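You operate a simulated robot arm through the tools that you are given. There is no shell and no other tool. Be economical: measure what you need, move in short steps, check, and stop when the job is done.

You run a simulated two-armed robot. Do the job below in one go: nothing can be reset, and whatever is moved stays where it is left.

Task
Take the grille brush and leave it on the shelf under the island bench. Open the cable drawer, take the fan filter from the top of the island bench and put it in the inside of the cable drawer and shut the drawer again. Fetch the orange antenna and stand it on top of the white spare radio. Fetch the yellow cloth and set it on the white result board on the top of the battery bench. Fetch the charger fuse from the top of the battery bench and stand it on the top of the battery mat. Push the switch guard shut. Do these in any order. Set down upright: orange antenna.

Only the result counts: the job must be done as asked and must still hold three seconds after the hand-in. Knocking over, shifting, dropping, spilling or breaking anything else fails it. Flat cloth is picked up by pressing the open fingertips on it (5 to 10 N) and closing them slowly along it; thin cloth reads only 2 to 8 mm in the jaws.

Robot
Two 7-joint arms with three-finger grippers on one trunk, on a base that drives. Base frame: it is fixed to the floor where the robot stands at the start and does not move with it; the origin is under the middle of the robot, x ahead of it, y to its left, z up; the surface under the hand at the start is at about z = 0.8. Readings come in m, rad, newtons and seconds.
The left shoulder is at the start at [0.05, 0.154, 0.979], the right one opposite. With the tool pointing down near the work surface each hand reaches from about 0.2 to 0.64 m from the robot's upright axis, wherever it stands, measured 20 degrees to its own side. Places, roughly: cable drawer [-1.3, 0.6, 0.5]; charger fuse [2.25, 1, 0.75]; fan filter (10x2x9 cm) [0.3, -0.1, 0.8]; grille brush (3x7x4 cm) [0.5, -0.1, 0.8]; inside of the cable drawer [-1.3, 0.6, 0.5]; orange antenna (2x2x12 cm) [0.8, -0.4, 0.9]; result board [2.25, 0.25, 0.75]; shelf under the island bench [0.5, 0.4, 0.3]; switch guard [-1.4, -1.1, 0.9]; top of the battery mat (48x17 cm) [2.26, 0.34, 0.82]; white spare radio [2.5, -1, 1]; yellow cloth (6x4x3 cm) [2.3, 0.3, 0.8]. Payload 2.69 kg a hand.
The TCP of each hand is the grasp point between the finger pads, 0.029 m short of the fingertips. In the tool frame z runs along the fingers and y along their closing line. Largest opening 0.12 m; the body of the gripper starts 0.078 m behind the TCP.
Orientation is that of the tool frame in the base frame, as a unit quaternion [w, x, y, z]. With the fingers straight down and closing along the base's y, the tool's x points along the base's -x, its y along +y and its z along -z.

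Tools
- The arms move only by the tool drive_tool. It takes "left_moves", "right_moves" or both (then of equal length, played together; a hand with none holds still); each is a list of rows, each an object (a shift or turn left out is 0, a gripper value left out holds the last) with "rotation": the turn, a rotation vector about the tool's x, y, z in units of 180 degrees (1.0 is 180 degrees), a list of three; "slide": the shift along the tool's x, y, z in units of 200 mm (1.0 is 200 mm), a list of three; "grip": the finger opening in m, from 0 to 0.12. In form: [{"rotation": [wx, wy, wz], "slide": [dx, dy, dz], "grip": grip}, ...]. A call has 1 to 10 rows; each row is the pose to reach, as a shift and turn from the pose commanded when the call began, along the tool's axes at that moment. A call with a number of a shift or a turn outside -1 to 1 is refused whole. Rows are played at 5 a second. More than 0.05 m and 0.15 rad between two rows, or a gripper value outside its range, and nothing of the call is played. Where a pose cannot be reached the arm comes as near as it can. A force on the tool above 40 N (or 10 N above the force at the start of the call, whichever is more), or a blocked arm, ends the call early, and 0.2 s more pass. Each finger halts on what it meets, pressing with about 34 N; the grip force reading is that of the motor and also rises with nothing between the fingers. The clock runs only during rows and for 0.2 s after the last one: add rows that repeat a pose to give the fingers time. The reply holds the time, the measured pose of the TCP, the force on the tool along the base axes, the opening and the grip force, in the units named above and with some noise, with the torque about the TCP (base axes, N m) and any sound that the robot's microphone picked up.
- Cameras (640 x 400 px; columns grow to the right, rows downward): "scene" is now at [0.1457, 0.0623, 1.1088]; the picture's right is [0.70, -0.71, 0.00], its down [-0.43, -0.42, -0.80] and it looks along [0.57, 0.56, -0.60] (base axes); focal length 214 px, centre (320, 200). "left" rides on the left gripper at [0.063, 0, -0.104] in its tool frame; the picture's right is [0.00, 1.00, 0.00], its down [-0.83, 0.00, -0.56] and it looks along [-0.56, 0.00, 0.83] (tool axes); focal length 275 px, centre (320, 200). "right" rides on the right gripper at [0.063, 0, -0.104] in its tool frame; the picture's right is [0.01, 1.00, 0.00], its down [-0.83, 0.00, -0.56] and it looks along [-0.56, 0.00, 0.83] (tool axes); focal length 275 px, centre (320, 200). There is no depth. A picture from a camera that has moved, and an enlarged one, comes with that camera's place and axes in the base frame and with its lens. The place of the scene camera against the robot may be out by one fixed shift of up to 0.018 m in any direction.
- get_image(camera): a new picture of that camera. No time passes.
- move_column(by): slides the trunk up (or, below 0, down) by that many m; the arms and the scene camera ride with it, the base frame stays. It gives what a move gives, with no picture.
- steer(legs): drives the robot by 1 to 6 legs, each [ahead, left, turn to the left] in m, m and rad, along the robot's own axes; the way and the turn of a leg run together, so that a leg with both is an arc; at most 1.5 m and 3.142 rad a leg. The arms and the cameras ride along, it lands a little off, and it stops where it bumps. It gives what a move gives.
- pan_tilt(pan, tilt): turns the head with the scene camera to pan (to the left, within 1.396 rad either way) and tilt (down, from -0.506 to 1.204), counted from straight ahead of the robot. It gives what a move gives.
- enlarge(camera, box): a new picture of the part [left, top, right, bottom] of that camera's present view, enlarged. No time passes.
- finish_job(): hands the job in; it is judged then, once.

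Work in short steps. Places have to be worked out from the pictures, the camera data and where the tool is seen: move nearer, look again, correct. Check each grasp and each placing, and mend what went wrong. You have 196 turns and 192 pictures in all, those below and enlarged ones among them. Open the grippers and draw the arms clear of the work before you hand the job in, unless the task says otherwise.

The tools are called after "Request:" by a JSON object that holds its "api" and its "payload". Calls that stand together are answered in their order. drive_tool: Moves the arms, as the interface text tells. Its arguments: {"type":"object","properties":{"left_moves":{"type":"array","items":{"type":"object","properties":{"rotation":{"type":"array","items":{"type":"number"}},"slide":{"type":"array","items":{"type":"number"}},"grip":{"type":"number"}}}},"right_moves":{"type":"array","items":{"type":"object","properties":{"rotation":{"type":"array","items":{"type":"number"}},"slide":{"type":"array","items":{"type":"number"}},"grip":{"type":"number"}}}}},"required":[]} The other tools are called the same way: move_column (by) slides the trunk up or down; steer (legs) drives the base; pan_tilt (pan, tilt) turns the head that bears the scene camera; get_image (camera) takes a picture; enlarge (camera, box) takes an enlarged picture of a part of a camera's view; finish_job () hands the job in.

At the start:

```text
time_s: 0.0
left_position: [0.404, 0.3638, 1.0149]
left_orientation: [-0.001, 0.0, 1.0, 0.0]
left_force: [-0.2, -1.3, 0.0]
left_torque: [0.01, 0.06, 0.0]
left_grip_width: 0.12
left_finger_force: 0.1
right_position: [0.2849, 0.0042, 1.0896]
right_orientation: [0.003, 0.002, 1.0, -0.003]
right_force: [56.3, -58.2, -44.3]
right_torque: [6.38, 2.83, 4.42]
right_grip_width: 0.12
right_finger_force: 0.1
trunk travel left (down, up): [-0.35, 0.088]
robot x, y, heading: [-0.0014, -0.0006, 0.002]
head pan, tilt: [0.648, 0.719]
```

scene: 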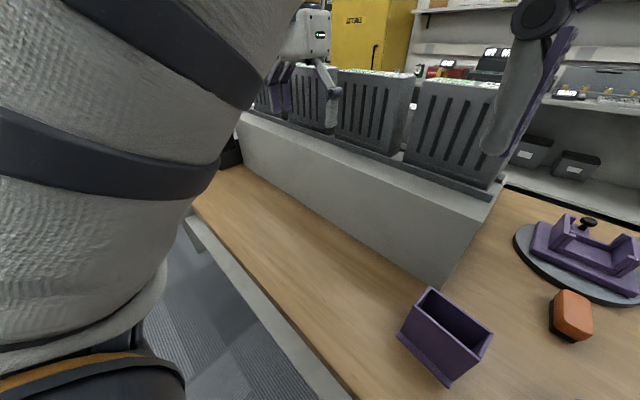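
right: 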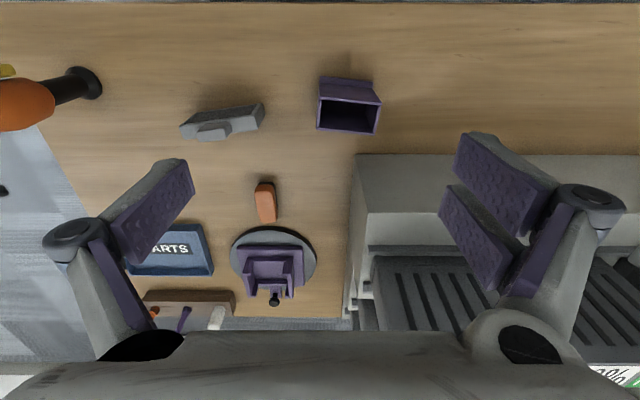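
left: 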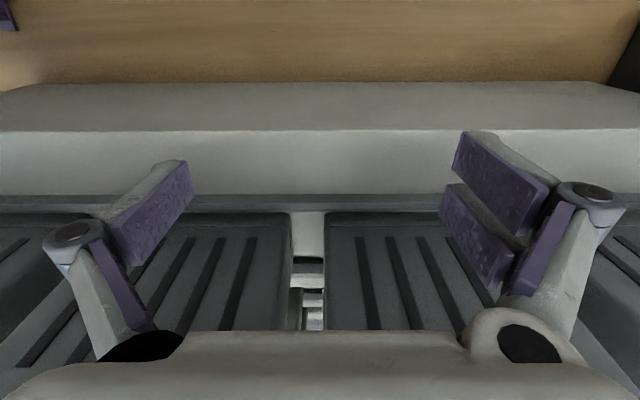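

I'll look around first with the head, starting ahead and to the right over the island bench.

Request:
{"api": "pan_tilt", "payload": {"pan": -0.3, "tilt": 0.7}}

Request:
{"api": "get_image", "payload": {"camera": "scene"}}

Request:
{"api": "enlarge", "payload": {"camera": "right", "box": [0, 50, 400, 300]}}

```text
time_s: 1.2
left_position: [0.4031, 0.3635, 1.0146]
left_orientation: [0.0, 0.0, 1.0, 0.0]
left_force: [-0.7, 0.0, -0.3]
left_torque: [-0.01, 0.01, -0.03]
left_grip_width: 0.12
left_finger_force: 0.1
right_position: [0.2878, 0.001, 1.089]
right_orientation: [0.003, 0.001, 1.0, -0.003]
right_force: [57.5, -60.9, -9.2]
right_torque: [7.0, 5.96, 4.6]
right_grip_width: 0.12
right_finger_force: 0.1
trunk travel left (down, up): [-0.35, 0.088]
robot x, y, heading: [0.0008, -0.0017, 0.006]
head pan, tilt: [-0.3, 0.7]
```

```text
188 pictures are left
camera scene: at [0.1468, 0.0603, 1.1074], right [0.68, -0.73, 0.0], down [-0.45, -0.42, -0.79], along [0.57, 0.54, -0.62], focal length 214 px, centre (320, 200)
```

scene: 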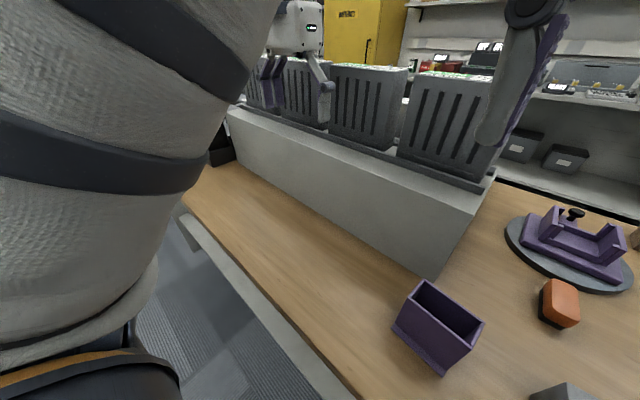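

```text
1.60 times, centred on (200, 175) of right
camera zoom: at [0.2235, 0.0016, 1.1924], right [0.0, 1.0, -0.01], down [0.83, 0.0, 0.56], along [0.56, 0.0, -0.83], focal length 440 px, centre (512, 240)
```

zoom: 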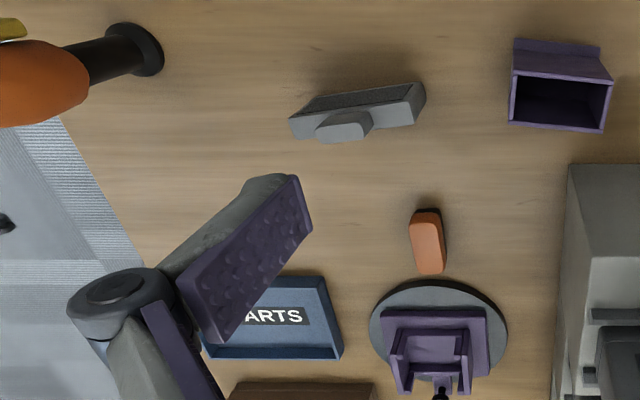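

The head seems to be blocked by the right arm (the force on it is large). I move the right hand forward and to the right, away from the head.

Request:
{"api": "drive_tool", "payload": {"right_moves": [{"slide": [-0.1, -0.2, 0]}, {"slide": [-0.2, -0.4, 0]}, {"slide": [-0.3, -0.6, 0]}, {"slide": [-0.3, -0.8, 0]}, {"slide": [-0.3, -1.0, 0]}]}}

Request:
{"api": "get_image", "payload": {"camera": "scene"}}

```text
time_s: 2.4
left_position: [0.4032, 0.3634, 1.0149]
left_orientation: [0.0, 0.001, 1.0, 0.0]
left_force: [0.0, 0.2, -0.2]
left_torque: [0.02, 0.02, -0.02]
left_grip_width: 0.1201
left_finger_force: 0.1
right_position: [0.3427, -0.1963, 1.0855]
right_orientation: [0.004, 0.001, 1.0, -0.002]
right_force: [-0.2, -0.4, 0.3]
right_torque: [0.01, 0.03, -0.03]
right_grip_width: 0.1201
right_finger_force: 0.0
right hand out of reach, approached as far as the arm can: row 5
trunk travel left (down, up): [-0.35, 0.088]
robot x, y, heading: [-0.0019, -0.0002, -0.001]
head pan, tilt: [-0.3, 0.7]
```

```text
186 pictures are left
camera scene: at [0.1651, -0.0244, 1.1045], right [-0.3, -0.96, 0.0], down [-0.62, 0.19, -0.76], along [0.73, -0.23, -0.64], focal length 214 px, centre (320, 200)
```

scene: 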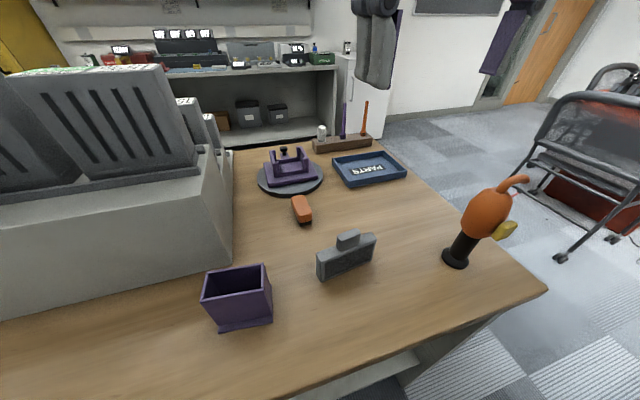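

The head now turns freely. I survey the rest of the room: left and right at a shallower tilt.

Request:
{"api": "pan_tilt", "payload": {"pan": -1.39, "tilt": 0.4}}

Request:
{"api": "get_image", "payload": {"camera": "scene"}}

Request:
{"api": "pan_tilt", "payload": {"pan": 1.39, "tilt": 0.5}}

Request:
{"api": "get_image", "payload": {"camera": "scene"}}

Request:
{"api": "pan_tilt", "payload": {"pan": -0.1, "tilt": 0.3}}

Request:
{"api": "get_image", "payload": {"camera": "scene"}}

```text
time_s: 3.8
left_position: [0.403, 0.3649, 1.0145]
left_orientation: [0.0, 0.0, 1.0, 0.0]
left_force: [0.8, 0.5, -0.6]
left_torque: [0.0, 0.0, -0.03]
left_grip_width: 0.1199
left_finger_force: 0.1
right_position: [0.3423, -0.1937, 1.0863]
right_orientation: [0.003, 0.002, 1.0, -0.001]
right_force: [1.3, 0.2, 0.1]
right_torque: [0.0, 0.0, -0.02]
right_grip_width: 0.1201
right_finger_force: 0.0
trunk travel left (down, up): [-0.35, 0.088]
robot x, y, heading: [0.0036, -0.0001, -0.002]
head pan, tilt: [-1.389, 0.4]
```

```text
185 pictures are left
camera scene: at [0.1007, -0.0898, 1.1313], right [-0.98, -0.18, 0.0], down [-0.07, 0.38, -0.92], along [0.17, -0.91, -0.39], focal length 214 px, centre (320, 200)
```

scene: 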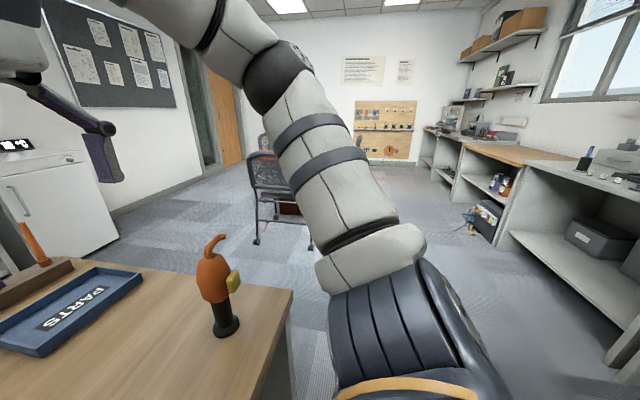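

```text
time_s: 6.2
left_position: [0.4028, 0.3643, 1.0153]
left_orientation: [0.0, -0.001, 1.0, 0.001]
left_force: [0.2, -0.5, -1.0]
left_torque: [0.0, -0.06, 0.01]
left_grip_width: 0.1199
left_finger_force: 0.1
right_position: [0.343, -0.1941, 1.0866]
right_orientation: [0.003, 0.001, 1.0, -0.002]
right_force: [-0.5, 0.2, -0.5]
right_torque: [0.02, 0.0, -0.01]
right_grip_width: 0.1199
right_finger_force: 0.1
trunk travel left (down, up): [-0.35, 0.088]
robot x, y, heading: [0.0035, 0.0012, -0.002]
head pan, tilt: [1.389, 0.499]
```

```text
184 pictures are left
camera scene: at [0.1004, 0.0908, 1.1222], right [0.98, -0.18, 0.0], down [-0.09, -0.47, -0.88], along [0.16, 0.86, -0.48], focal length 214 px, centre (320, 200)
```

scene: 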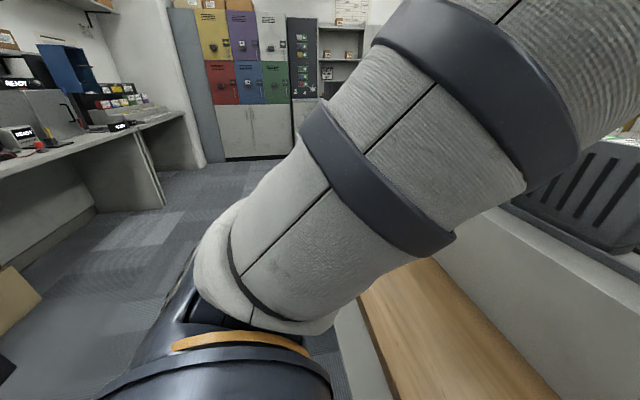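

```text
time_s: 7.8
left_position: [0.4028, 0.3634, 1.0147]
left_orientation: [0.001, 0.0, 1.0, 0.0]
left_force: [-0.5, 0.2, 0.2]
left_torque: [0.0, -0.01, 0.02]
left_grip_width: 0.1201
left_finger_force: 0.2
right_position: [0.3423, -0.1927, 1.0862]
right_orientation: [0.003, 0.003, 1.0, -0.002]
right_force: [0.1, 0.3, -0.1]
right_torque: [0.0, -0.03, 0.0]
right_grip_width: 0.1201
right_finger_force: 0.0
trunk travel left (down, up): [-0.35, 0.088]
robot x, y, heading: [0.002, -0.0003, -0.002]
head pan, tilt: [-0.099, 0.3]
```

```text
183 pictures are left
camera scene: at [0.1768, -0.0079, 1.1406], right [-0.1, -1.0, 0.0], down [-0.29, 0.03, -0.96], along [0.95, -0.09, -0.3], focal length 214 px, centre (320, 200)
```

scene: 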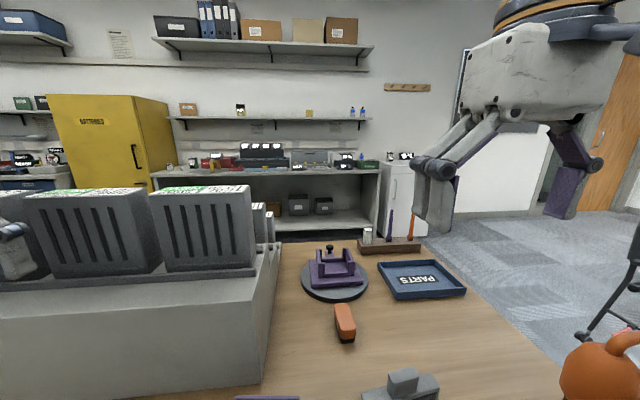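

The battery bench lies across the room and the antenna stands in the brown block. I start with the brush: I bring the right hand above it with a 45° forward pitch, which will suit the shelf later, and look.

Request:
{"api": "drive_tool", "payload": {"right_moves": [{"slide": [-0.09, 0.09, 0.1], "rotation": [0, -0.042, 0]}, {"slide": [-0.18, 0.18, 0.2], "rotation": [0, -0.083, 0]}, {"slide": [-0.27, 0.27, 0.3], "rotation": [0, -0.125, 0]}, {"slide": [-0.36, 0.36, 0.4], "rotation": [0, -0.167, 0]}, {"slide": [-0.45, 0.45, 0.5], "rotation": [0, -0.208, 0]}, {"slide": [-0.45, 0.54, 0.6], "rotation": [0, -0.25, 0]}]}}

Request:
{"api": "get_image", "payload": {"camera": "right"}}

Request:
{"api": "pan_tilt", "payload": {"pan": -0.2, "tilt": 0.7}}

Request:
{"api": "get_image", "payload": {"camera": "scene"}}

```text
time_s: 9.2
left_position: [0.4042, 0.365, 1.0154]
left_orientation: [0.0, 0.0, 1.0, 0.0]
left_force: [0.0, -0.1, 0.6]
left_torque: [-0.01, 0.0, -0.01]
left_grip_width: 0.1199
left_finger_force: 0.0
right_position: [0.4355, -0.0869, 0.9678]
right_orientation: [0.386, -0.001, 0.922, -0.002]
right_force: [0.1, 0.2, -0.1]
right_torque: [0.0, -0.01, -0.03]
right_grip_width: 0.1199
right_finger_force: 0.1
trunk travel left (down, up): [-0.35, 0.088]
robot x, y, heading: [0.0007, -0.0012, -0.001]
head pan, tilt: [-0.099, 0.3]
```

```text
182 pictures are left
camera right: at [0.317, -0.0873, 0.9962], right [0.0, 1.0, -0.01], down [0.19, 0.01, 0.98], along [0.98, 0.0, -0.19], focal length 275 px, centre (320, 200)
```

right: 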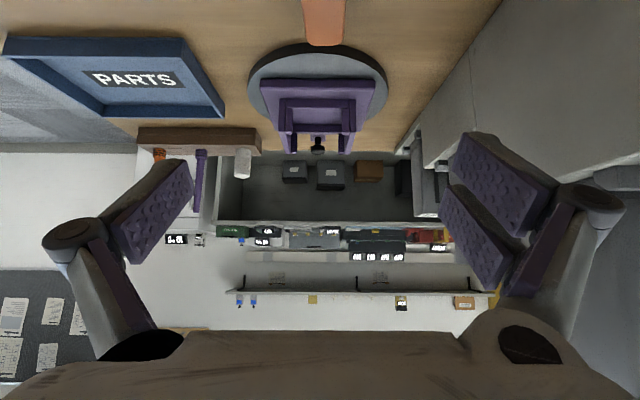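

```text
time_s: 10.1
left_position: [0.4038, 0.365, 1.0152]
left_orientation: [0.0, 0.0, 1.0, 0.0]
left_force: [1.2, -0.1, -0.6]
left_torque: [0.0, 0.01, 0.0]
left_grip_width: 0.1202
left_finger_force: 0.0
right_position: [0.4354, -0.0877, 0.968]
right_orientation: [0.385, -0.001, 0.923, -0.002]
right_force: [-0.2, -0.1, -0.4]
right_torque: [0.02, 0.01, -0.01]
right_grip_width: 0.1199
right_finger_force: 0.2
trunk travel left (down, up): [-0.35, 0.088]
robot x, y, heading: [0.0022, -0.0019, -0.001]
head pan, tilt: [-0.201, 0.7]
```

```text
181 pictures are left
camera scene: at [0.1672, -0.0156, 1.1045], right [-0.2, -0.98, 0.0], down [-0.63, 0.13, -0.77], along [0.75, -0.15, -0.64], focal length 214 px, centre (320, 200)
```

scene: 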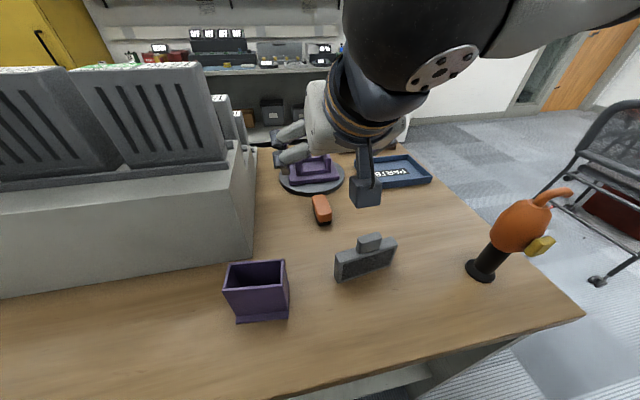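

The brush centre is at about x 0.467, y −0.085, its long axis along x. I lower to z ≈ 0.87 over it with the grip partly open and check.

Request:
{"api": "drive_tool", "payload": {"right_moves": [{"slide": [0.08, 0.005, 0.15], "grip": 0.08}, {"slide": [0.16, 0.01, 0.3]}, {"slide": [0.238, 0.01, 0.456]}]}}

Request:
{"api": "get_image", "payload": {"camera": "right"}}

Request:
{"api": "get_image", "payload": {"camera": "scene"}}

```text
time_s: 10.9
left_position: [0.4022, 0.3645, 1.0159]
left_orientation: [0.0, 0.0, 1.0, 0.0]
left_force: [0.1, -0.1, 0.0]
left_torque: [0.02, -0.01, 0.0]
left_grip_width: 0.12
left_finger_force: 0.1
right_position: [0.468, -0.0873, 0.8711]
right_orientation: [0.386, 0.001, 0.922, -0.003]
right_force: [0.0, -0.4, -0.6]
right_torque: [0.04, 0.0, -0.03]
right_grip_width: 0.08
right_finger_force: 0.0
trunk travel left (down, up): [-0.35, 0.088]
robot x, y, heading: [-0.001, 0.0014, 0.002]
head pan, tilt: [-0.201, 0.7]
```

```text
180 pictures are left
camera right: at [0.349, -0.0875, 0.9006], right [0.0, 1.0, -0.01], down [0.19, 0.01, 0.98], along [0.98, 0.0, -0.19], focal length 275 px, centre (320, 200)
```

right: 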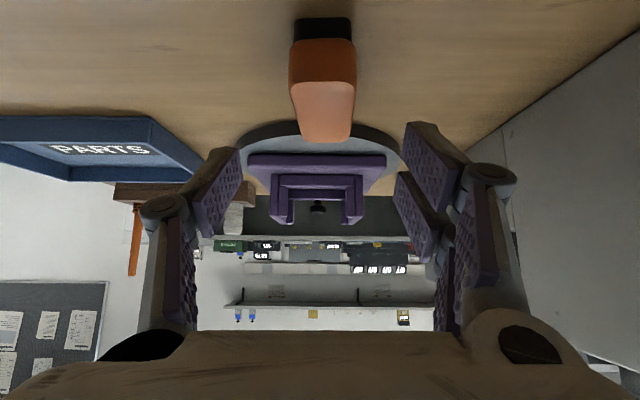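

```text
179 pictures are left
camera scene: at [0.1675, -0.0156, 1.1044], right [-0.2, -0.98, 0.0], down [-0.63, 0.13, -0.76], along [0.75, -0.15, -0.64], focal length 214 px, centre (320, 200)
```

scene: 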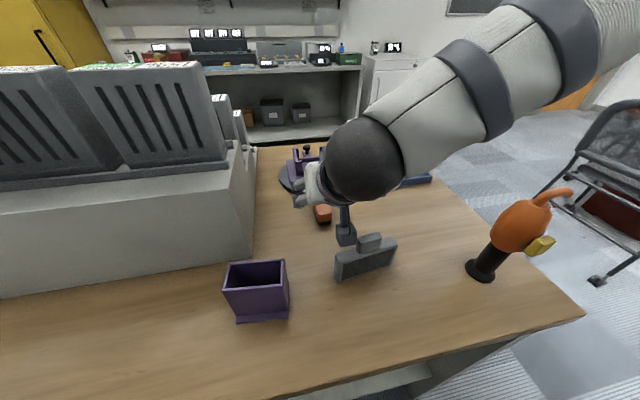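

The brush's top is at z ≈ 0.83 with the centre near x 0.483. I lower the last stretch and close on it.

Request:
{"api": "drive_tool", "payload": {"right_moves": [{"slide": [0.06, 0.005, 0.11]}, {"slide": [0.118, 0.005, 0.222]}, {"slide": [0.118, 0.005, 0.222], "grip": 0.02}, {"slide": [0.118, 0.005, 0.222], "grip": 0.02}, {"slide": [0.118, 0.005, 0.222], "grip": 0.02}]}}

Request:
{"api": "get_image", "payload": {"camera": "right"}}

```text
time_s: 11.5
left_position: [0.402, 0.364, 1.0161]
left_orientation: [0.0, 0.0, 1.0, 0.0]
left_force: [-0.5, -0.7, -0.3]
left_torque: [0.02, 0.02, 0.0]
left_grip_width: 0.1199
left_finger_force: 0.0
right_position: [0.4848, -0.0852, 0.8413]
right_orientation: [0.398, 0.003, 0.917, -0.001]
right_force: [2.5, -4.1, 40.2]
right_torque: [-0.07, 5.55, 0.62]
right_grip_width: 0.0796
right_finger_force: 0.0
trunk travel left (down, up): [-0.35, 0.088]
robot x, y, heading: [-0.0038, 0.0022, 0.001]
head pan, tilt: [-0.201, 0.7]
stopped in row 2 (right hand): the force on the tool passed its limit at 95 N (the readings are from after the stop); the commanded pose is now the measured one
```

```text
178 pictures are left
camera right: at [0.3656, -0.085, 0.8655], right [0.0, 1.0, 0.0], down [0.16, 0.0, 0.99], along [0.99, 0.0, -0.16], focal length 275 px, centre (320, 200)
```

right: 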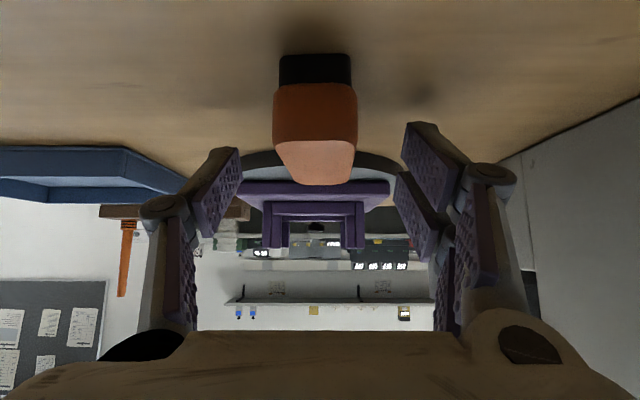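

The torque shows that the camera housing behind the hand touched the bench, so 45° is too shallow here. I back up and reduce the pitch to about 25°.

Request:
{"api": "drive_tool", "payload": {"right_moves": [{"slide": [-0.118, -0.005, -0.158]}, {"slide": [-0.118, -0.005, -0.158], "rotation": [0, 0.04, 0]}, {"slide": [-0.118, -0.005, -0.158], "rotation": [0, 0.08, 0]}, {"slide": [-0.118, -0.005, -0.158], "rotation": [0, 0.122, 0]}]}}

Request:
{"api": "get_image", "payload": {"camera": "right"}}

```text
time_s: 12.5
left_position: [0.4039, 0.3645, 1.0141]
left_orientation: [0.0, 0.0, 1.0, 0.0]
left_force: [0.6, 0.5, 0.1]
left_torque: [0.0, 0.01, -0.03]
left_grip_width: 0.12
left_finger_force: 0.1
right_position: [0.4775, -0.0858, 0.8754]
right_orientation: [0.21, 0.001, 0.978, 0.0]
right_force: [0.6, -0.3, -0.5]
right_torque: [0.0, -0.03, 0.0]
right_grip_width: 0.0803
right_finger_force: 0.0
trunk travel left (down, up): [-0.35, 0.088]
robot x, y, heading: [0.0015, 0.0031, 0.003]
head pan, tilt: [-0.201, 0.7]
```

```text
177 pictures are left
camera right: at [0.3774, -0.0856, 0.9438], right [0.0, 1.0, 0.0], down [0.53, 0.0, 0.85], along [0.85, 0.0, -0.53], focal length 275 px, centre (320, 200)
```

right: 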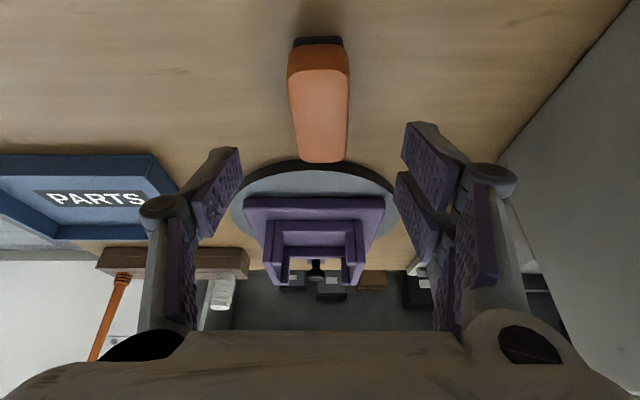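

Pitch is now 24° and the brush lies centred under the fingers. I lower to z ≈ 0.83 and close.

Request:
{"api": "drive_tool", "payload": {"right_moves": [{"slide": [0.05, 0, 0.1]}, {"slide": [0.097, 0, 0.203]}, {"slide": [0.097, 0, 0.203], "grip": 0.02}, {"slide": [0.097, 0, 0.203], "grip": 0.02}, {"slide": [0.097, 0, 0.203], "grip": 0.02}]}}

Request:
{"api": "get_image", "payload": {"camera": "right"}}

```text
time_s: 13.6
left_position: [0.4017, 0.3645, 1.0158]
left_orientation: [0.001, -0.001, 1.0, -0.001]
left_force: [0.2, -0.5, -0.2]
left_torque: [0.01, 0.03, -0.01]
left_grip_width: 0.12
left_finger_force: 0.1
right_position: [0.4773, -0.0793, 0.8351]
right_orientation: [0.217, 0.0, 0.976, 0.006]
right_force: [-5.3, 7.0, 18.2]
right_torque: [0.52, 0.33, 0.07]
right_grip_width: 0.03
right_finger_force: 6.7
trunk travel left (down, up): [-0.35, 0.088]
robot x, y, heading: [0.0035, 0.0036, -0.002]
head pan, tilt: [-0.201, 0.7]
stopped in row 5 (right hand): the force on the tool passed its limit at 41 N (the readings are from after the stop); the commanded pose is now the measured one
```

```text
176 pictures are left
camera right: at [0.376, -0.0818, 0.9024], right [-0.01, 1.0, 0.01], down [0.52, -0.01, 0.86], along [0.86, 0.01, -0.52], focal length 275 px, centre (320, 200)
```

right: 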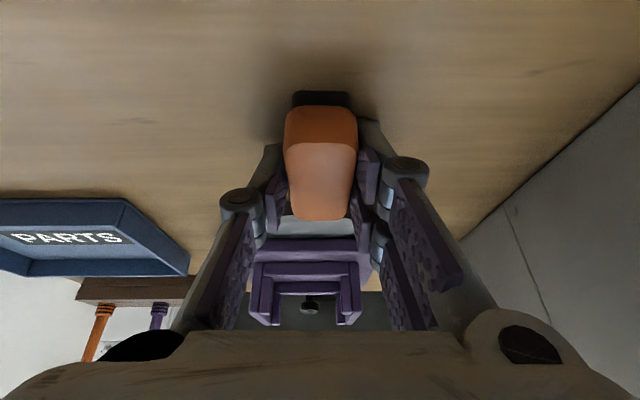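

The brush is held at 30 mm. I lift it 15 cm and check.

Request:
{"api": "drive_tool", "payload": {"right_moves": [{"slide": [-0.08, 0, -0.18], "grip": 0.015}, {"slide": [-0.16, 0, -0.36]}, {"slide": [-0.24, 0, -0.54]}, {"slide": [-0.307, 0, -0.684]}]}}

Request:
{"api": "get_image", "payload": {"camera": "right"}}

```text
time_s: 14.6
left_position: [0.4033, 0.3647, 1.016]
left_orientation: [0.0, 0.001, 1.0, 0.0]
left_force: [-0.9, -0.1, 0.1]
left_torque: [0.0, 0.01, -0.03]
left_grip_width: 0.1201
left_finger_force: 0.0
right_position: [0.4752, -0.0827, 0.9806]
right_orientation: [0.214, 0.001, 0.977, 0.004]
right_force: [0.7, 0.0, 0.1]
right_torque: [0.03, -0.01, 0.02]
right_grip_width: 0.0289
right_finger_force: 34.3
trunk travel left (down, up): [-0.35, 0.088]
robot x, y, heading: [-0.002, 0.0023, 0.0]
head pan, tilt: [-0.201, 0.7]
```

```text
175 pictures are left
camera right: at [0.3749, -0.0836, 1.049], right [0.0, 1.0, 0.01], down [0.52, 0.0, 0.85], along [0.85, 0.01, -0.52], focal length 275 px, centre (320, 200)
```

right: 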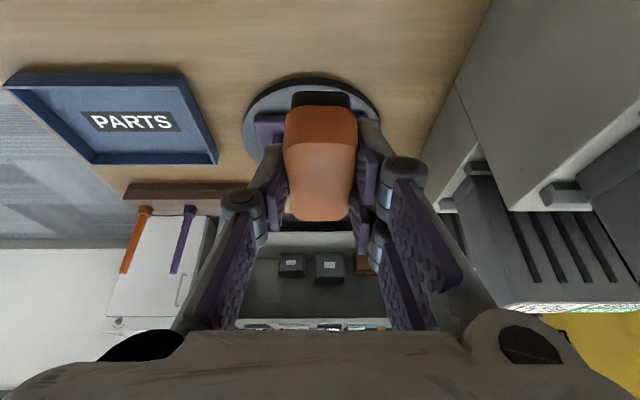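

The brush is held firmly. I back the base 0.5 m away from the bench to see the shelf below.

Request:
{"api": "steer", "payload": {"legs": [[-0.5, 0, 0]]}}

Request:
{"api": "pan_tilt", "payload": {"pan": 0.3, "tilt": 0.9}}

Request:
{"api": "get_image", "payload": {"camera": "scene"}}

```text
time_s: 17.6
left_position: [-0.1172, 0.3654, 1.0156]
left_orientation: [0.0, -0.002, 1.0, 0.0]
left_force: [0.2, 0.0, -0.2]
left_torque: [0.01, -0.02, 0.0]
left_grip_width: 0.1201
left_finger_force: 0.0
right_position: [-0.0426, -0.0819, 0.9809]
right_orientation: [0.215, -0.002, 0.977, 0.005]
right_force: [-0.5, 0.5, -0.3]
right_torque: [0.01, -0.04, -0.01]
right_grip_width: 0.0286
right_finger_force: 34.4
trunk travel left (down, up): [-0.35, 0.088]
robot x, y, heading: [-0.5182, -0.0012, 0.008]
head pan, tilt: [-0.201, 0.7]
```

```text
time_s: 18.5
left_position: [-0.1172, 0.3654, 1.0145]
left_orientation: [-0.001, -0.004, 1.0, -0.001]
left_force: [0.3, -0.1, -0.8]
left_torque: [0.01, -0.01, 0.0]
left_grip_width: 0.1201
left_finger_force: 0.0
right_position: [-0.0426, -0.082, 0.9801]
right_orientation: [0.214, -0.002, 0.977, 0.005]
right_force: [0.8, -0.2, -0.6]
right_torque: [0.01, 0.03, -0.02]
right_grip_width: 0.0289
right_finger_force: 34.4
trunk travel left (down, up): [-0.35, 0.088]
robot x, y, heading: [-0.5183, 0.0001, 0.008]
head pan, tilt: [0.3, 0.901]
```

```text
174 pictures are left
camera scene: at [-0.358, 0.0156, 1.0918], right [0.2, -0.98, 0.0], down [-0.74, -0.15, -0.66], along [0.64, 0.13, -0.75], focal length 214 px, centre (320, 200)
```

scene: 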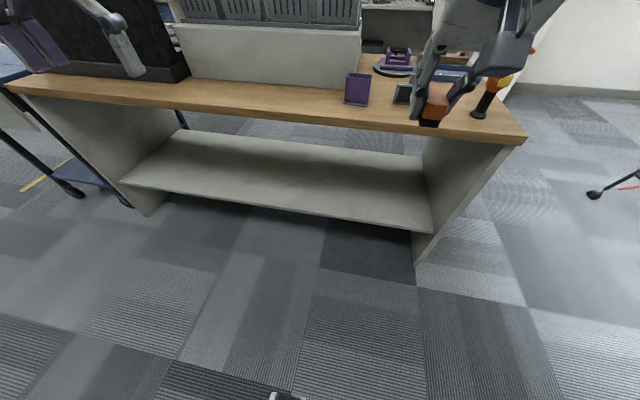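

The shelf is empty and open at the front (front edge x ≈ 0.2, z ≈ 0.3, right panel near y −0.3). I draw the left hand back, lower the trunk, then pitch the right hand to 45°.

Request:
{"api": "drive_tool", "payload": {"left_moves": [{"slide": [0.2, 0, 0]}, {"slide": [0.4, 0, 0]}, {"slide": [0.6, 0, 0]}, {"slide": [0.75, 0, 0]}, {"slide": [0.75, 0, 0]}], "right_moves": [{"rotation": [0, -0.03, 0]}, {"rotation": [0, -0.06, 0]}, {"rotation": [0, -0.09, 0]}, {"rotation": [0, -0.115, 0]}, {"rotation": [0, -0.115, 0]}]}}

Request:
{"api": "move_column", "payload": {"by": -0.35}}

```text
time_s: 19.7
left_position: [-0.2705, 0.3841, 1.0141]
left_orientation: [-0.009, -0.019, 1.0, -0.018]
left_force: [-0.1, 0.5, 0.6]
left_torque: [0.0, -0.05, 0.05]
left_grip_width: 0.1196
left_finger_force: 0.2
left hand out of reach, approached as far as the arm can: row 2, 3, 4
right_position: [-0.0436, -0.082, 0.9807]
right_orientation: [0.387, 0.0, 0.922, 0.005]
right_force: [-0.5, -0.5, -0.1]
right_torque: [0.01, 0.0, 0.01]
right_grip_width: 0.029
right_finger_force: 33.8
trunk travel left (down, up): [-0.35, 0.088]
robot x, y, heading: [-0.5166, -0.0026, 0.004]
head pan, tilt: [0.3, 0.901]
```

```text
time_s: 23.1
left_position: [-0.1916, 0.3857, 0.5894]
left_orientation: [-0.199, -0.022, 0.98, -0.015]
left_force: [0.4, 0.2, -0.6]
left_torque: [-0.02, -0.03, 0.01]
left_grip_width: 0.12
left_finger_force: 0.0
right_position: [-0.0433, -0.082, 0.6303]
right_orientation: [0.386, -0.001, 0.922, 0.004]
right_force: [1.2, 0.3, -1.1]
right_torque: [0.02, 0.0, 0.03]
right_grip_width: 0.029
right_finger_force: 34.1
trunk travel left (down, up): [0.0, 0.438]
robot x, y, heading: [-0.5216, -0.0008, 0.004]
head pan, tilt: [0.3, 0.901]
```

Now the right hand goes down to z ≈ 0.40 in front of the bench.

Request:
{"api": "drive_tool", "payload": {"right_moves": [{"slide": [0.16, 0, 0.16]}, {"slide": [0.32, 0, 0.32]}, {"slide": [0.48, 0, 0.48]}, {"slide": [0.64, 0, 0.64]}, {"slide": [0.82, 0, 0.806]}, {"slide": [0.82, 0, 0.806]}]}}

Request:
{"api": "get_image", "payload": {"camera": "scene"}}

Request:
{"api": "get_image", "payload": {"camera": "right"}}

```text
time_s: 24.5
left_position: [-0.191, 0.3853, 0.5901]
left_orientation: [-0.2, -0.022, 0.979, -0.015]
left_force: [-0.6, 0.9, -0.4]
left_torque: [0.05, 0.0, 0.02]
left_grip_width: 0.1199
left_finger_force: 0.2
right_position: [-0.0447, -0.0827, 0.4027]
right_orientation: [0.386, -0.001, 0.922, 0.005]
right_force: [-0.2, 0.0, 0.3]
right_torque: [-0.01, 0.03, 0.0]
right_grip_width: 0.029
right_finger_force: 34.0
trunk travel left (down, up): [0.0, 0.438]
robot x, y, heading: [-0.5181, -0.0009, 0.009]
head pan, tilt: [0.3, 0.901]
```

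```text
173 pictures are left
camera scene: at [-0.2557, 0.0237, 0.7259], right [0.3, -0.95, 0.0], down [-0.75, -0.24, -0.62], along [0.59, 0.19, -0.78], focal length 214 px, centre (320, 200)
```

scene: 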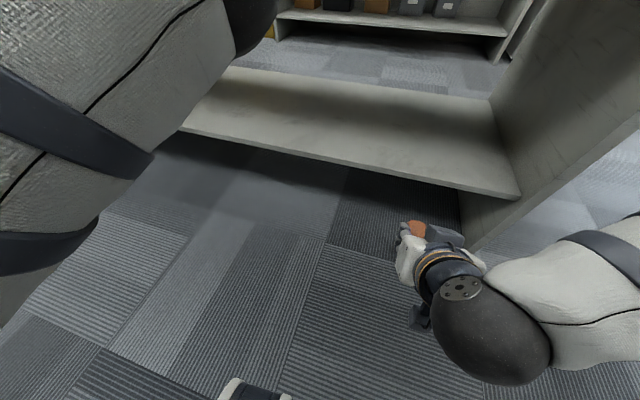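

```text
172 pictures are left
camera right: at [-0.1628, -0.084, 0.4311], right [-0.01, 1.0, 0.0], down [0.19, 0.0, 0.98], along [0.98, 0.01, -0.19], focal length 275 px, centre (320, 200)
```

right: 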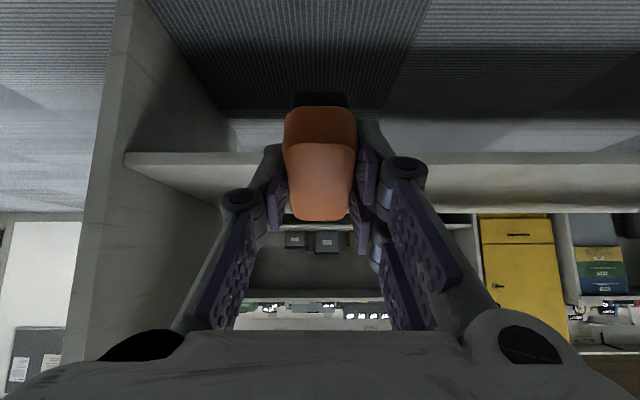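

The right elbow would come close to the right panel, so I'll shift left before driving in. First I tidy the left hand (turn it forward so that its wrist draws back), then check.

Request:
{"api": "drive_tool", "payload": {"left_moves": [{"rotation": [0, -0.045, 0]}, {"rotation": [0, -0.09, 0]}, {"rotation": [0, -0.135, 0]}, {"rotation": [0, -0.18, 0]}, {"rotation": [0, -0.18, 0]}]}}

Request:
{"api": "steer", "payload": {"legs": [[0, 0.25, 0]]}}

Request:
{"api": "get_image", "payload": {"camera": "scene"}}

```text
time_s: 25.7
left_position: [-0.1905, 0.3857, 0.5894]
left_orientation: [0.082, -0.025, 0.996, -0.009]
left_force: [-0.6, -0.3, 0.3]
left_torque: [0.01, -0.01, 0.02]
left_grip_width: 0.12
left_finger_force: 0.0
right_position: [-0.0448, -0.0835, 0.404]
right_orientation: [0.387, -0.001, 0.922, 0.004]
right_force: [0.4, 0.5, -1.3]
right_torque: [0.02, -0.01, 0.01]
right_grip_width: 0.0289
right_finger_force: 34.2
trunk travel left (down, up): [0.0, 0.438]
robot x, y, heading: [-0.5163, -0.0016, 0.005]
head pan, tilt: [0.3, 0.901]
```

```text
time_s: 28.2
left_position: [-0.1895, 0.626, 0.5894]
left_orientation: [0.081, -0.023, 0.996, -0.008]
left_force: [0.0, -0.8, 0.4]
left_torque: [-0.02, 0.01, 0.01]
left_grip_width: 0.12
left_finger_force: 0.0
right_position: [-0.0459, 0.1582, 0.4029]
right_orientation: [0.386, 0.002, 0.922, 0.004]
right_force: [0.6, -0.4, -0.5]
right_torque: [0.0, -0.02, 0.01]
right_grip_width: 0.0288
right_finger_force: 34.2
trunk travel left (down, up): [0.0, 0.438]
robot x, y, heading: [-0.516, 0.2392, 0.003]
head pan, tilt: [0.3, 0.901]
```

```text
171 pictures are left
camera scene: at [-0.2564, 0.2654, 0.7259], right [0.3, -0.95, 0.0], down [-0.75, -0.23, -0.62], along [0.59, 0.18, -0.78], focal length 214 px, centre (320, 200)
```

scene: 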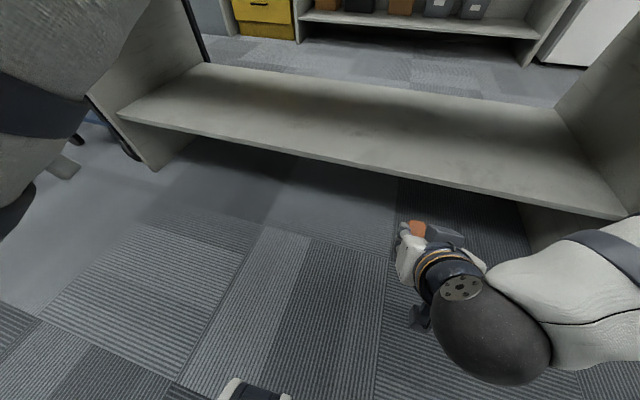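

Clear path now. I drive 0.25 m ahead toward the shelf.

Request:
{"api": "steer", "payload": {"legs": [[0.25, 0, 0]]}}

Request:
{"api": "get_image", "payload": {"camera": "scene"}}

Request:
{"api": "get_image", "payload": {"camera": "right"}}

```text
time_s: 30.0
left_position: [0.0612, 0.6208, 0.5888]
left_orientation: [0.081, -0.016, 0.997, -0.009]
left_force: [0.3, -0.5, 0.0]
left_torque: [0.02, 0.0, -0.02]
left_grip_width: 0.1201
left_finger_force: 0.1
right_position: [0.1996, 0.1505, 0.4036]
right_orientation: [0.387, 0.008, 0.922, 0.0]
right_force: [0.3, -0.3, -1.0]
right_torque: [0.01, 0.01, 0.0]
right_grip_width: 0.0289
right_finger_force: 34.1
trunk travel left (down, up): [0.0, 0.438]
robot x, y, heading: [-0.2709, 0.2419, -0.016]
head pan, tilt: [0.3, 0.901]
```

```text
170 pictures are left
camera scene: at [-0.0094, 0.2612, 0.7259], right [0.29, -0.96, 0.0], down [-0.75, -0.22, -0.62], along [0.6, 0.18, -0.78], focal length 214 px, centre (320, 200)
```

scene: 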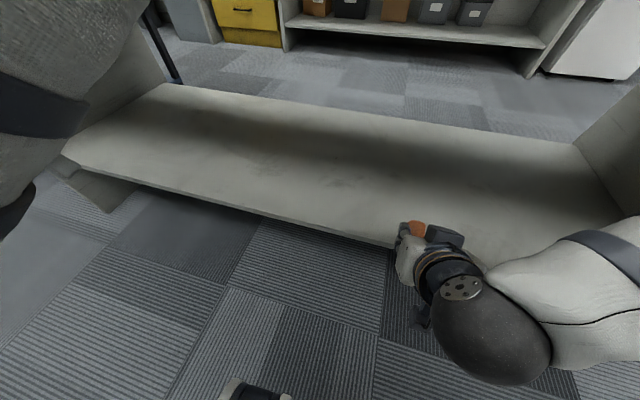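

```text
169 pictures are left
camera right: at [0.0818, 0.152, 0.4316], right [0.01, 1.0, 0.0], down [0.19, -0.01, 0.98], along [0.98, -0.01, -0.19], focal length 275 px, centre (320, 200)
```

right: 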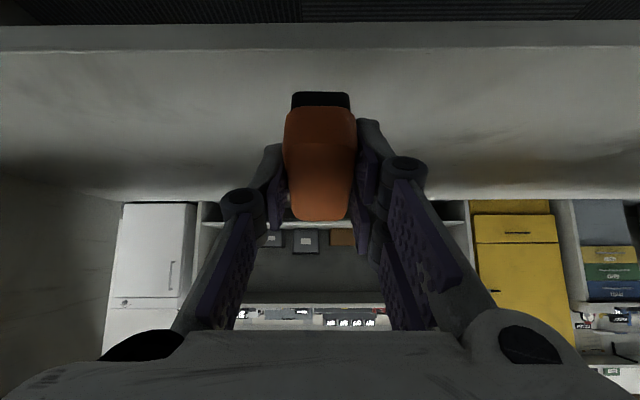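

Shelf front edge is at x ≈ 0.22. I extend the hand 0.13 m over the shelf, then lower gently toward it.

Request:
{"api": "drive_tool", "payload": {"right_moves": [{"slide": [-0.152, 0, 0.154]}, {"slide": [-0.304, 0, 0.308]}, {"slide": [-0.456, 0, 0.463]}, {"slide": [-0.456, 0, 0.463]}, {"slide": [-0.385, 0, 0.533]}]}}

Request:
{"api": "get_image", "payload": {"camera": "right"}}

Request:
{"api": "get_image", "payload": {"camera": "scene"}}

```text
time_s: 31.2
left_position: [0.0614, 0.6211, 0.5891]
left_orientation: [0.082, -0.016, 0.996, -0.009]
left_force: [0.1, 0.0, 0.1]
left_torque: [-0.01, 0.04, -0.03]
left_grip_width: 0.12
left_finger_force: 0.0
right_position: [0.3288, 0.151, 0.3834]
right_orientation: [0.387, 0.007, 0.922, 0.001]
right_force: [0.1, -0.3, -0.5]
right_torque: [0.0, 0.0, 0.02]
right_grip_width: 0.029
right_finger_force: 33.9
trunk travel left (down, up): [0.0, 0.438]
robot x, y, heading: [-0.2727, 0.2422, -0.008]
head pan, tilt: [0.3, 0.901]
```

```text
168 pictures are left
camera right: at [0.2109, 0.151, 0.4111], right [0.01, 1.0, 0.0], down [0.19, -0.01, 0.98], along [0.98, -0.01, -0.19], focal length 275 px, centre (320, 200)
```

right: 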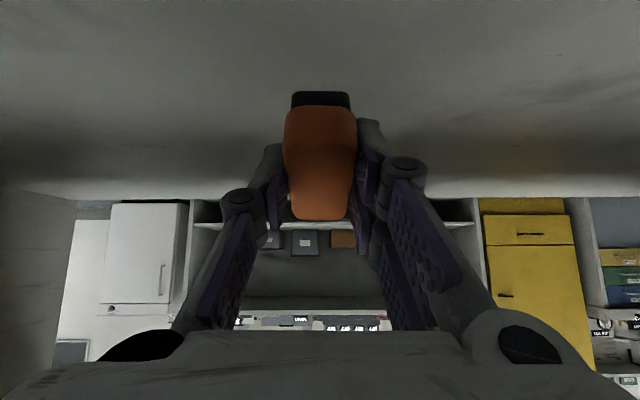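

```text
167 pictures are left
camera scene: at [-0.0094, 0.2612, 0.7259], right [0.29, -0.96, 0.0], down [-0.75, -0.22, -0.62], along [0.6, 0.18, -0.78], focal length 214 px, centre (320, 200)
```

scene: 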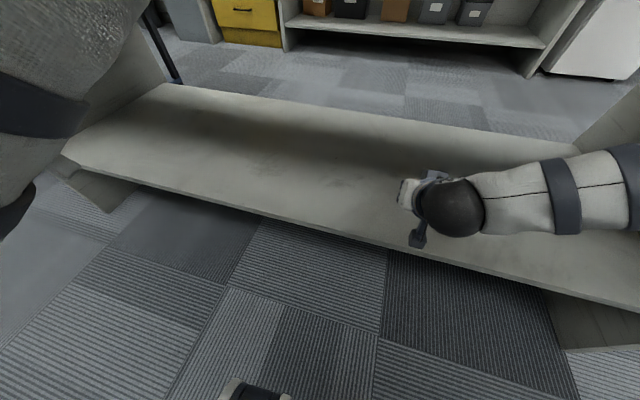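

Now I lower in small steps until there is contact.

Request:
{"api": "drive_tool", "payload": {"right_moves": [{"slide": [0.018, 0, 0.0175]}, {"slide": [0.036, 0, 0.035]}, {"slide": [0.053, 0, 0.053]}, {"slide": [0.071, 0, 0.07]}]}}

```text
time_s: 32.2
left_position: [0.0617, 0.6222, 0.5883]
left_orientation: [0.08, -0.017, 0.997, -0.009]
left_force: [-0.3, 0.4, -0.1]
left_torque: [0.0, 0.03, 0.01]
left_grip_width: 0.12
left_finger_force: 0.0
right_position: [0.3297, 0.15, 0.3628]
right_orientation: [0.386, 0.006, 0.923, 0.002]
right_force: [-0.3, 0.0, -1.5]
right_torque: [0.01, 0.02, -0.01]
right_grip_width: 0.0289
right_finger_force: 34.3
trunk travel left (down, up): [0.0, 0.438]
robot x, y, heading: [-0.2712, 0.2395, -0.014]
head pan, tilt: [0.3, 0.901]
```

No contact yet at 0.363; I continue down in 4 mm steps.

Request:
{"api": "drive_tool", "payload": {"right_moves": [{"slide": [0.014, 0, 0.014]}, {"slide": [0.028, 0, 0.028]}, {"slide": [0.042, 0, 0.042]}, {"slide": [0.056, 0, 0.056]}, {"slide": [0.07, 0, 0.07]}]}}

Request:
{"api": "get_image", "payload": {"camera": "right"}}

```text
time_s: 33.4
left_position: [0.0618, 0.6214, 0.5885]
left_orientation: [0.081, -0.017, 0.997, -0.008]
left_force: [0.2, -0.1, -0.6]
left_torque: [0.0, 0.02, -0.01]
left_grip_width: 0.1202
left_finger_force: 0.0
right_position: [0.3306, 0.1504, 0.3425]
right_orientation: [0.387, 0.007, 0.922, 0.001]
right_force: [-1.0, -0.2, 0.6]
right_torque: [0.01, 0.03, -0.01]
right_grip_width: 0.0289
right_finger_force: 33.8
trunk travel left (down, up): [0.0, 0.438]
robot x, y, heading: [-0.2703, 0.2378, -0.012]
head pan, tilt: [0.3, 0.901]
```

```text
166 pictures are left
camera right: at [0.2124, 0.1509, 0.3712], right [0.01, 1.0, 0.0], down [0.19, -0.01, 0.98], along [0.98, -0.01, -0.19], focal length 275 px, centre (320, 200)
```

right: 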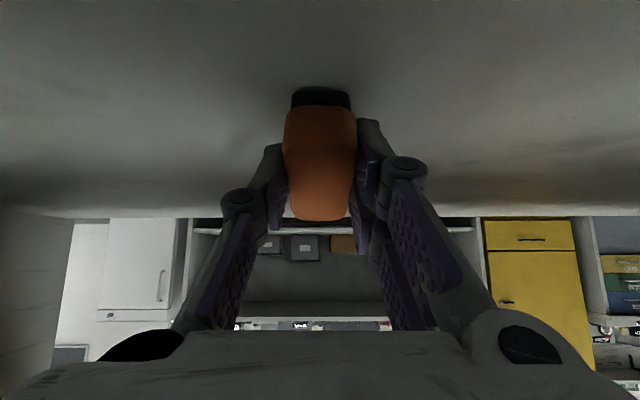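

Very close judging by the shadow; I continue down.

Request:
{"api": "drive_tool", "payload": {"right_moves": [{"slide": [0.01, 0, 0.01]}, {"slide": [0.02, 0, 0.02]}, {"slide": [0.03, 0, 0.03]}, {"slide": [0.04, 0, 0.04]}, {"slide": [0.05, 0, 0.05]}]}}

Request:
{"api": "get_image", "payload": {"camera": "right"}}

```text
time_s: 34.7
left_position: [0.0614, 0.621, 0.5892]
left_orientation: [0.081, -0.017, 0.997, -0.008]
left_force: [-0.3, 0.2, 0.7]
left_torque: [0.0, -0.02, -0.01]
left_grip_width: 0.1199
left_finger_force: 0.1
right_position: [0.3333, 0.1507, 0.3352]
right_orientation: [0.393, 0.008, 0.919, 0.001]
right_force: [-0.6, -0.3, 9.1]
right_torque: [-0.05, 0.17, 0.01]
right_grip_width: 0.029
right_finger_force: 33.7
trunk travel left (down, up): [0.0, 0.438]
robot x, y, heading: [-0.2731, 0.2401, -0.007]
head pan, tilt: [0.3, 0.901]
stopped in row 5 (right hand): the force on the tool passed its limit at 41 N (the readings are from after the stop); the commanded pose is now the measured one
```

```text
165 pictures are left
camera right: at [0.2151, 0.1516, 0.3617], right [0.01, 1.0, 0.01], down [0.17, -0.01, 0.99], along [0.99, -0.01, -0.17], focal length 275 px, centre (320, 200)
```

right: 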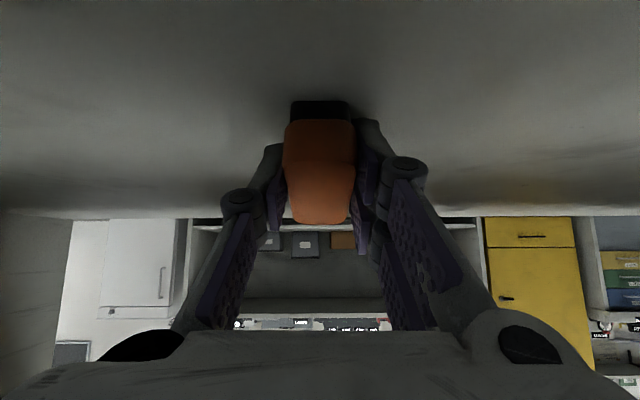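

The brush rests on the shelf. I open the fingers, then draw straight back and up a little.

Request:
{"api": "drive_tool", "payload": {"right_moves": [{"grip": 0.04}, {"grip": 0.06}, {"grip": 0.08}, {"grip": 0.08}]}}

Request:
{"api": "get_image", "payload": {"camera": "right"}}

```text
time_s: 35.7
left_position: [0.062, 0.6219, 0.589]
left_orientation: [0.081, -0.016, 0.997, -0.009]
left_force: [-0.8, 0.3, 0.0]
left_torque: [-0.01, -0.02, -0.01]
left_grip_width: 0.1202
left_finger_force: 0.1
right_position: [0.3337, 0.1494, 0.3334]
right_orientation: [0.391, 0.007, 0.921, 0.001]
right_force: [0.6, -0.7, -0.4]
right_torque: [0.01, 0.01, -0.01]
right_grip_width: 0.0801
right_finger_force: 0.1
trunk travel left (down, up): [0.0, 0.438]
robot x, y, heading: [-0.2699, 0.2416, -0.005]
head pan, tilt: [0.3, 0.901]
```

```text
164 pictures are left
camera right: at [0.2143, 0.1514, 0.3602], right [0.01, 1.0, 0.0], down [0.18, -0.01, 0.98], along [0.98, -0.01, -0.18], focal length 275 px, centre (320, 200)
```

right: 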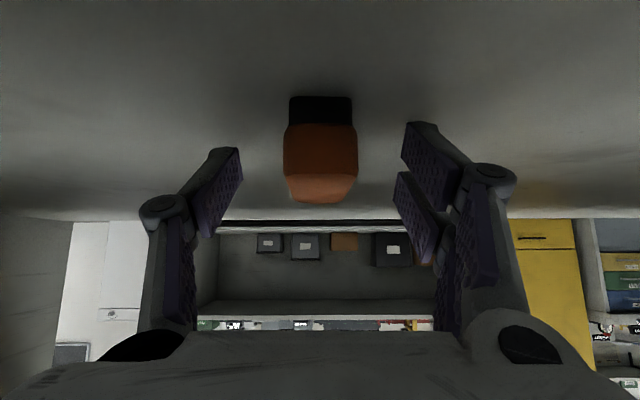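

Brush lies flat on the shelf. I raise the hand slightly, pull back, and drive away from the bench.

Request:
{"api": "drive_tool", "payload": {"right_moves": [{"slide": [-0.143, 0, -0.14]}, {"slide": [0.03, 0, -0.318]}, {"slide": [0.2, 0, -0.496]}, {"slide": [0.37, 0, -0.67]}]}}

Request:
{"api": "steer", "payload": {"legs": [[-0.4, 0, 0]]}}

Request:
{"api": "get_image", "payload": {"camera": "scene"}}

```text
time_s: 36.7
left_position: [0.0622, 0.6205, 0.5894]
left_orientation: [0.081, -0.016, 0.997, -0.009]
left_force: [0.0, 0.3, 0.4]
left_torque: [0.0, 0.0, 0.01]
left_grip_width: 0.1198
left_finger_force: 0.0
right_position: [0.185, 0.15, 0.3678]
right_orientation: [0.392, 0.007, 0.92, 0.002]
right_force: [-0.6, -0.2, -0.2]
right_torque: [-0.01, -0.01, 0.0]
right_grip_width: 0.08
right_finger_force: 0.0
trunk travel left (down, up): [0.0, 0.438]
robot x, y, heading: [-0.2736, 0.2401, -0.015]
head pan, tilt: [0.3, 0.901]
```

```text
time_s: 39.2
left_position: [-0.3385, 0.6288, 0.5893]
left_orientation: [0.081, -0.024, 0.996, -0.009]
left_force: [0.5, 1.1, 1.1]
left_torque: [-0.01, 0.02, 0.01]
left_grip_width: 0.1202
left_finger_force: 0.2
right_position: [-0.2088, 0.1578, 0.3691]
right_orientation: [0.392, 0.001, 0.92, 0.004]
right_force: [0.1, -0.3, 0.3]
right_torque: [-0.01, -0.01, 0.01]
right_grip_width: 0.0801
right_finger_force: 0.1
trunk travel left (down, up): [0.0, 0.438]
robot x, y, heading: [-0.6664, 0.2395, 0.006]
head pan, tilt: [0.3, 0.901]
```

```text
163 pictures are left
camera scene: at [-0.4042, 0.2662, 0.7259], right [0.3, -0.95, 0.0], down [-0.75, -0.23, -0.62], along [0.59, 0.18, -0.78], focal length 214 px, centre (320, 200)
```

scene: 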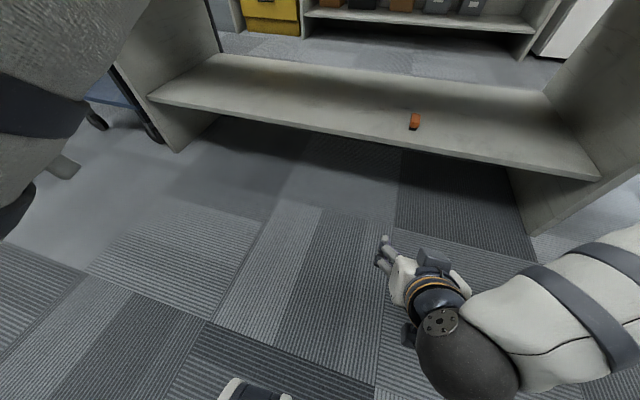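

The brush is in place. I raise the trunk back and turn to the left to see the drawer bench behind.

Request:
{"api": "move_column", "payload": {"by": 0.35}}

Request:
{"api": "steer", "payload": {"legs": [[0.15, 0, 0], [0, 0, 1.3]]}}

Request:
{"api": "pan_tilt", "payload": {"pan": 1.0, "tilt": 0.5}}

Request:
{"api": "get_image", "payload": {"camera": "scene"}}

```text
time_s: 42.6
left_position: [-0.3398, 0.6289, 0.9384]
left_orientation: [0.08, -0.025, 0.996, -0.009]
left_force: [0.6, 0.0, -0.2]
left_torque: [0.0, 0.02, -0.01]
left_grip_width: 0.1198
left_finger_force: 0.1
right_position: [-0.2089, 0.1583, 0.7189]
right_orientation: [0.392, 0.002, 0.92, 0.003]
right_force: [-0.8, -0.1, -0.6]
right_torque: [0.02, 0.0, -0.02]
right_grip_width: 0.08
right_finger_force: 0.1
trunk travel left (down, up): [-0.35, 0.088]
robot x, y, heading: [-0.6657, 0.2447, -0.002]
head pan, tilt: [0.3, 0.901]
```

```text
time_s: 47.2
left_position: [-0.8015, 0.6641, 0.9388]
left_orientation: [0.07, -0.622, 0.779, 0.041]
left_force: [0.1, -1.3, 0.6]
left_torque: [0.02, 0.03, -0.02]
left_grip_width: 0.1203
left_finger_force: 0.1
right_position: [-0.3136, 0.6606, 0.7202]
right_orientation: [0.309, -0.554, 0.735, 0.239]
right_force: [0.3, -0.2, 0.5]
right_torque: [-0.03, 0.0, 0.02]
right_grip_width: 0.0799
right_finger_force: 0.0
trunk travel left (down, up): [-0.35, 0.088]
robot x, y, heading: [-0.5173, 0.2406, 1.294]
head pan, tilt: [0.3, 0.901]
```

```text
time_s: 48.2
left_position: [-0.8029, 0.6629, 0.9396]
left_orientation: [0.07, -0.621, 0.78, 0.041]
left_force: [-0.2, 0.6, -0.4]
left_torque: [0.0, 0.03, 0.0]
left_grip_width: 0.1199
left_finger_force: 0.0
right_position: [-0.3127, 0.6621, 0.719]
right_orientation: [0.31, -0.553, 0.735, 0.239]
right_force: [0.0, -0.6, 0.4]
right_torque: [-0.03, -0.01, -0.01]
right_grip_width: 0.08
right_finger_force: 0.1
trunk travel left (down, up): [-0.35, 0.088]
robot x, y, heading: [-0.5223, 0.2445, 1.298]
head pan, tilt: [1.0, 0.499]
```

```text
162 pictures are left
camera scene: at [-0.5521, 0.3856, 1.1222], right [0.75, 0.66, 0.0], down [0.32, -0.36, -0.88], along [-0.58, 0.66, -0.48], focal length 214 px, centre (320, 200)
```

scene: 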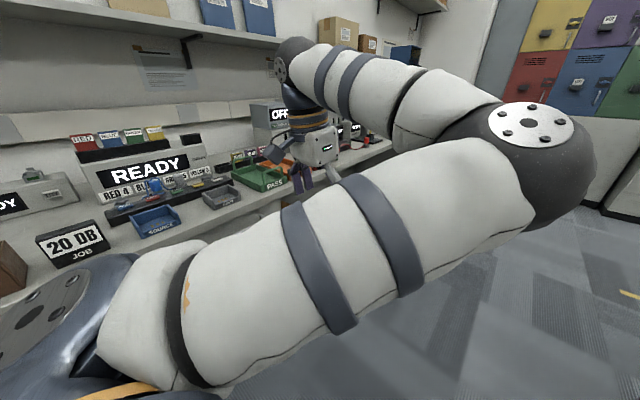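

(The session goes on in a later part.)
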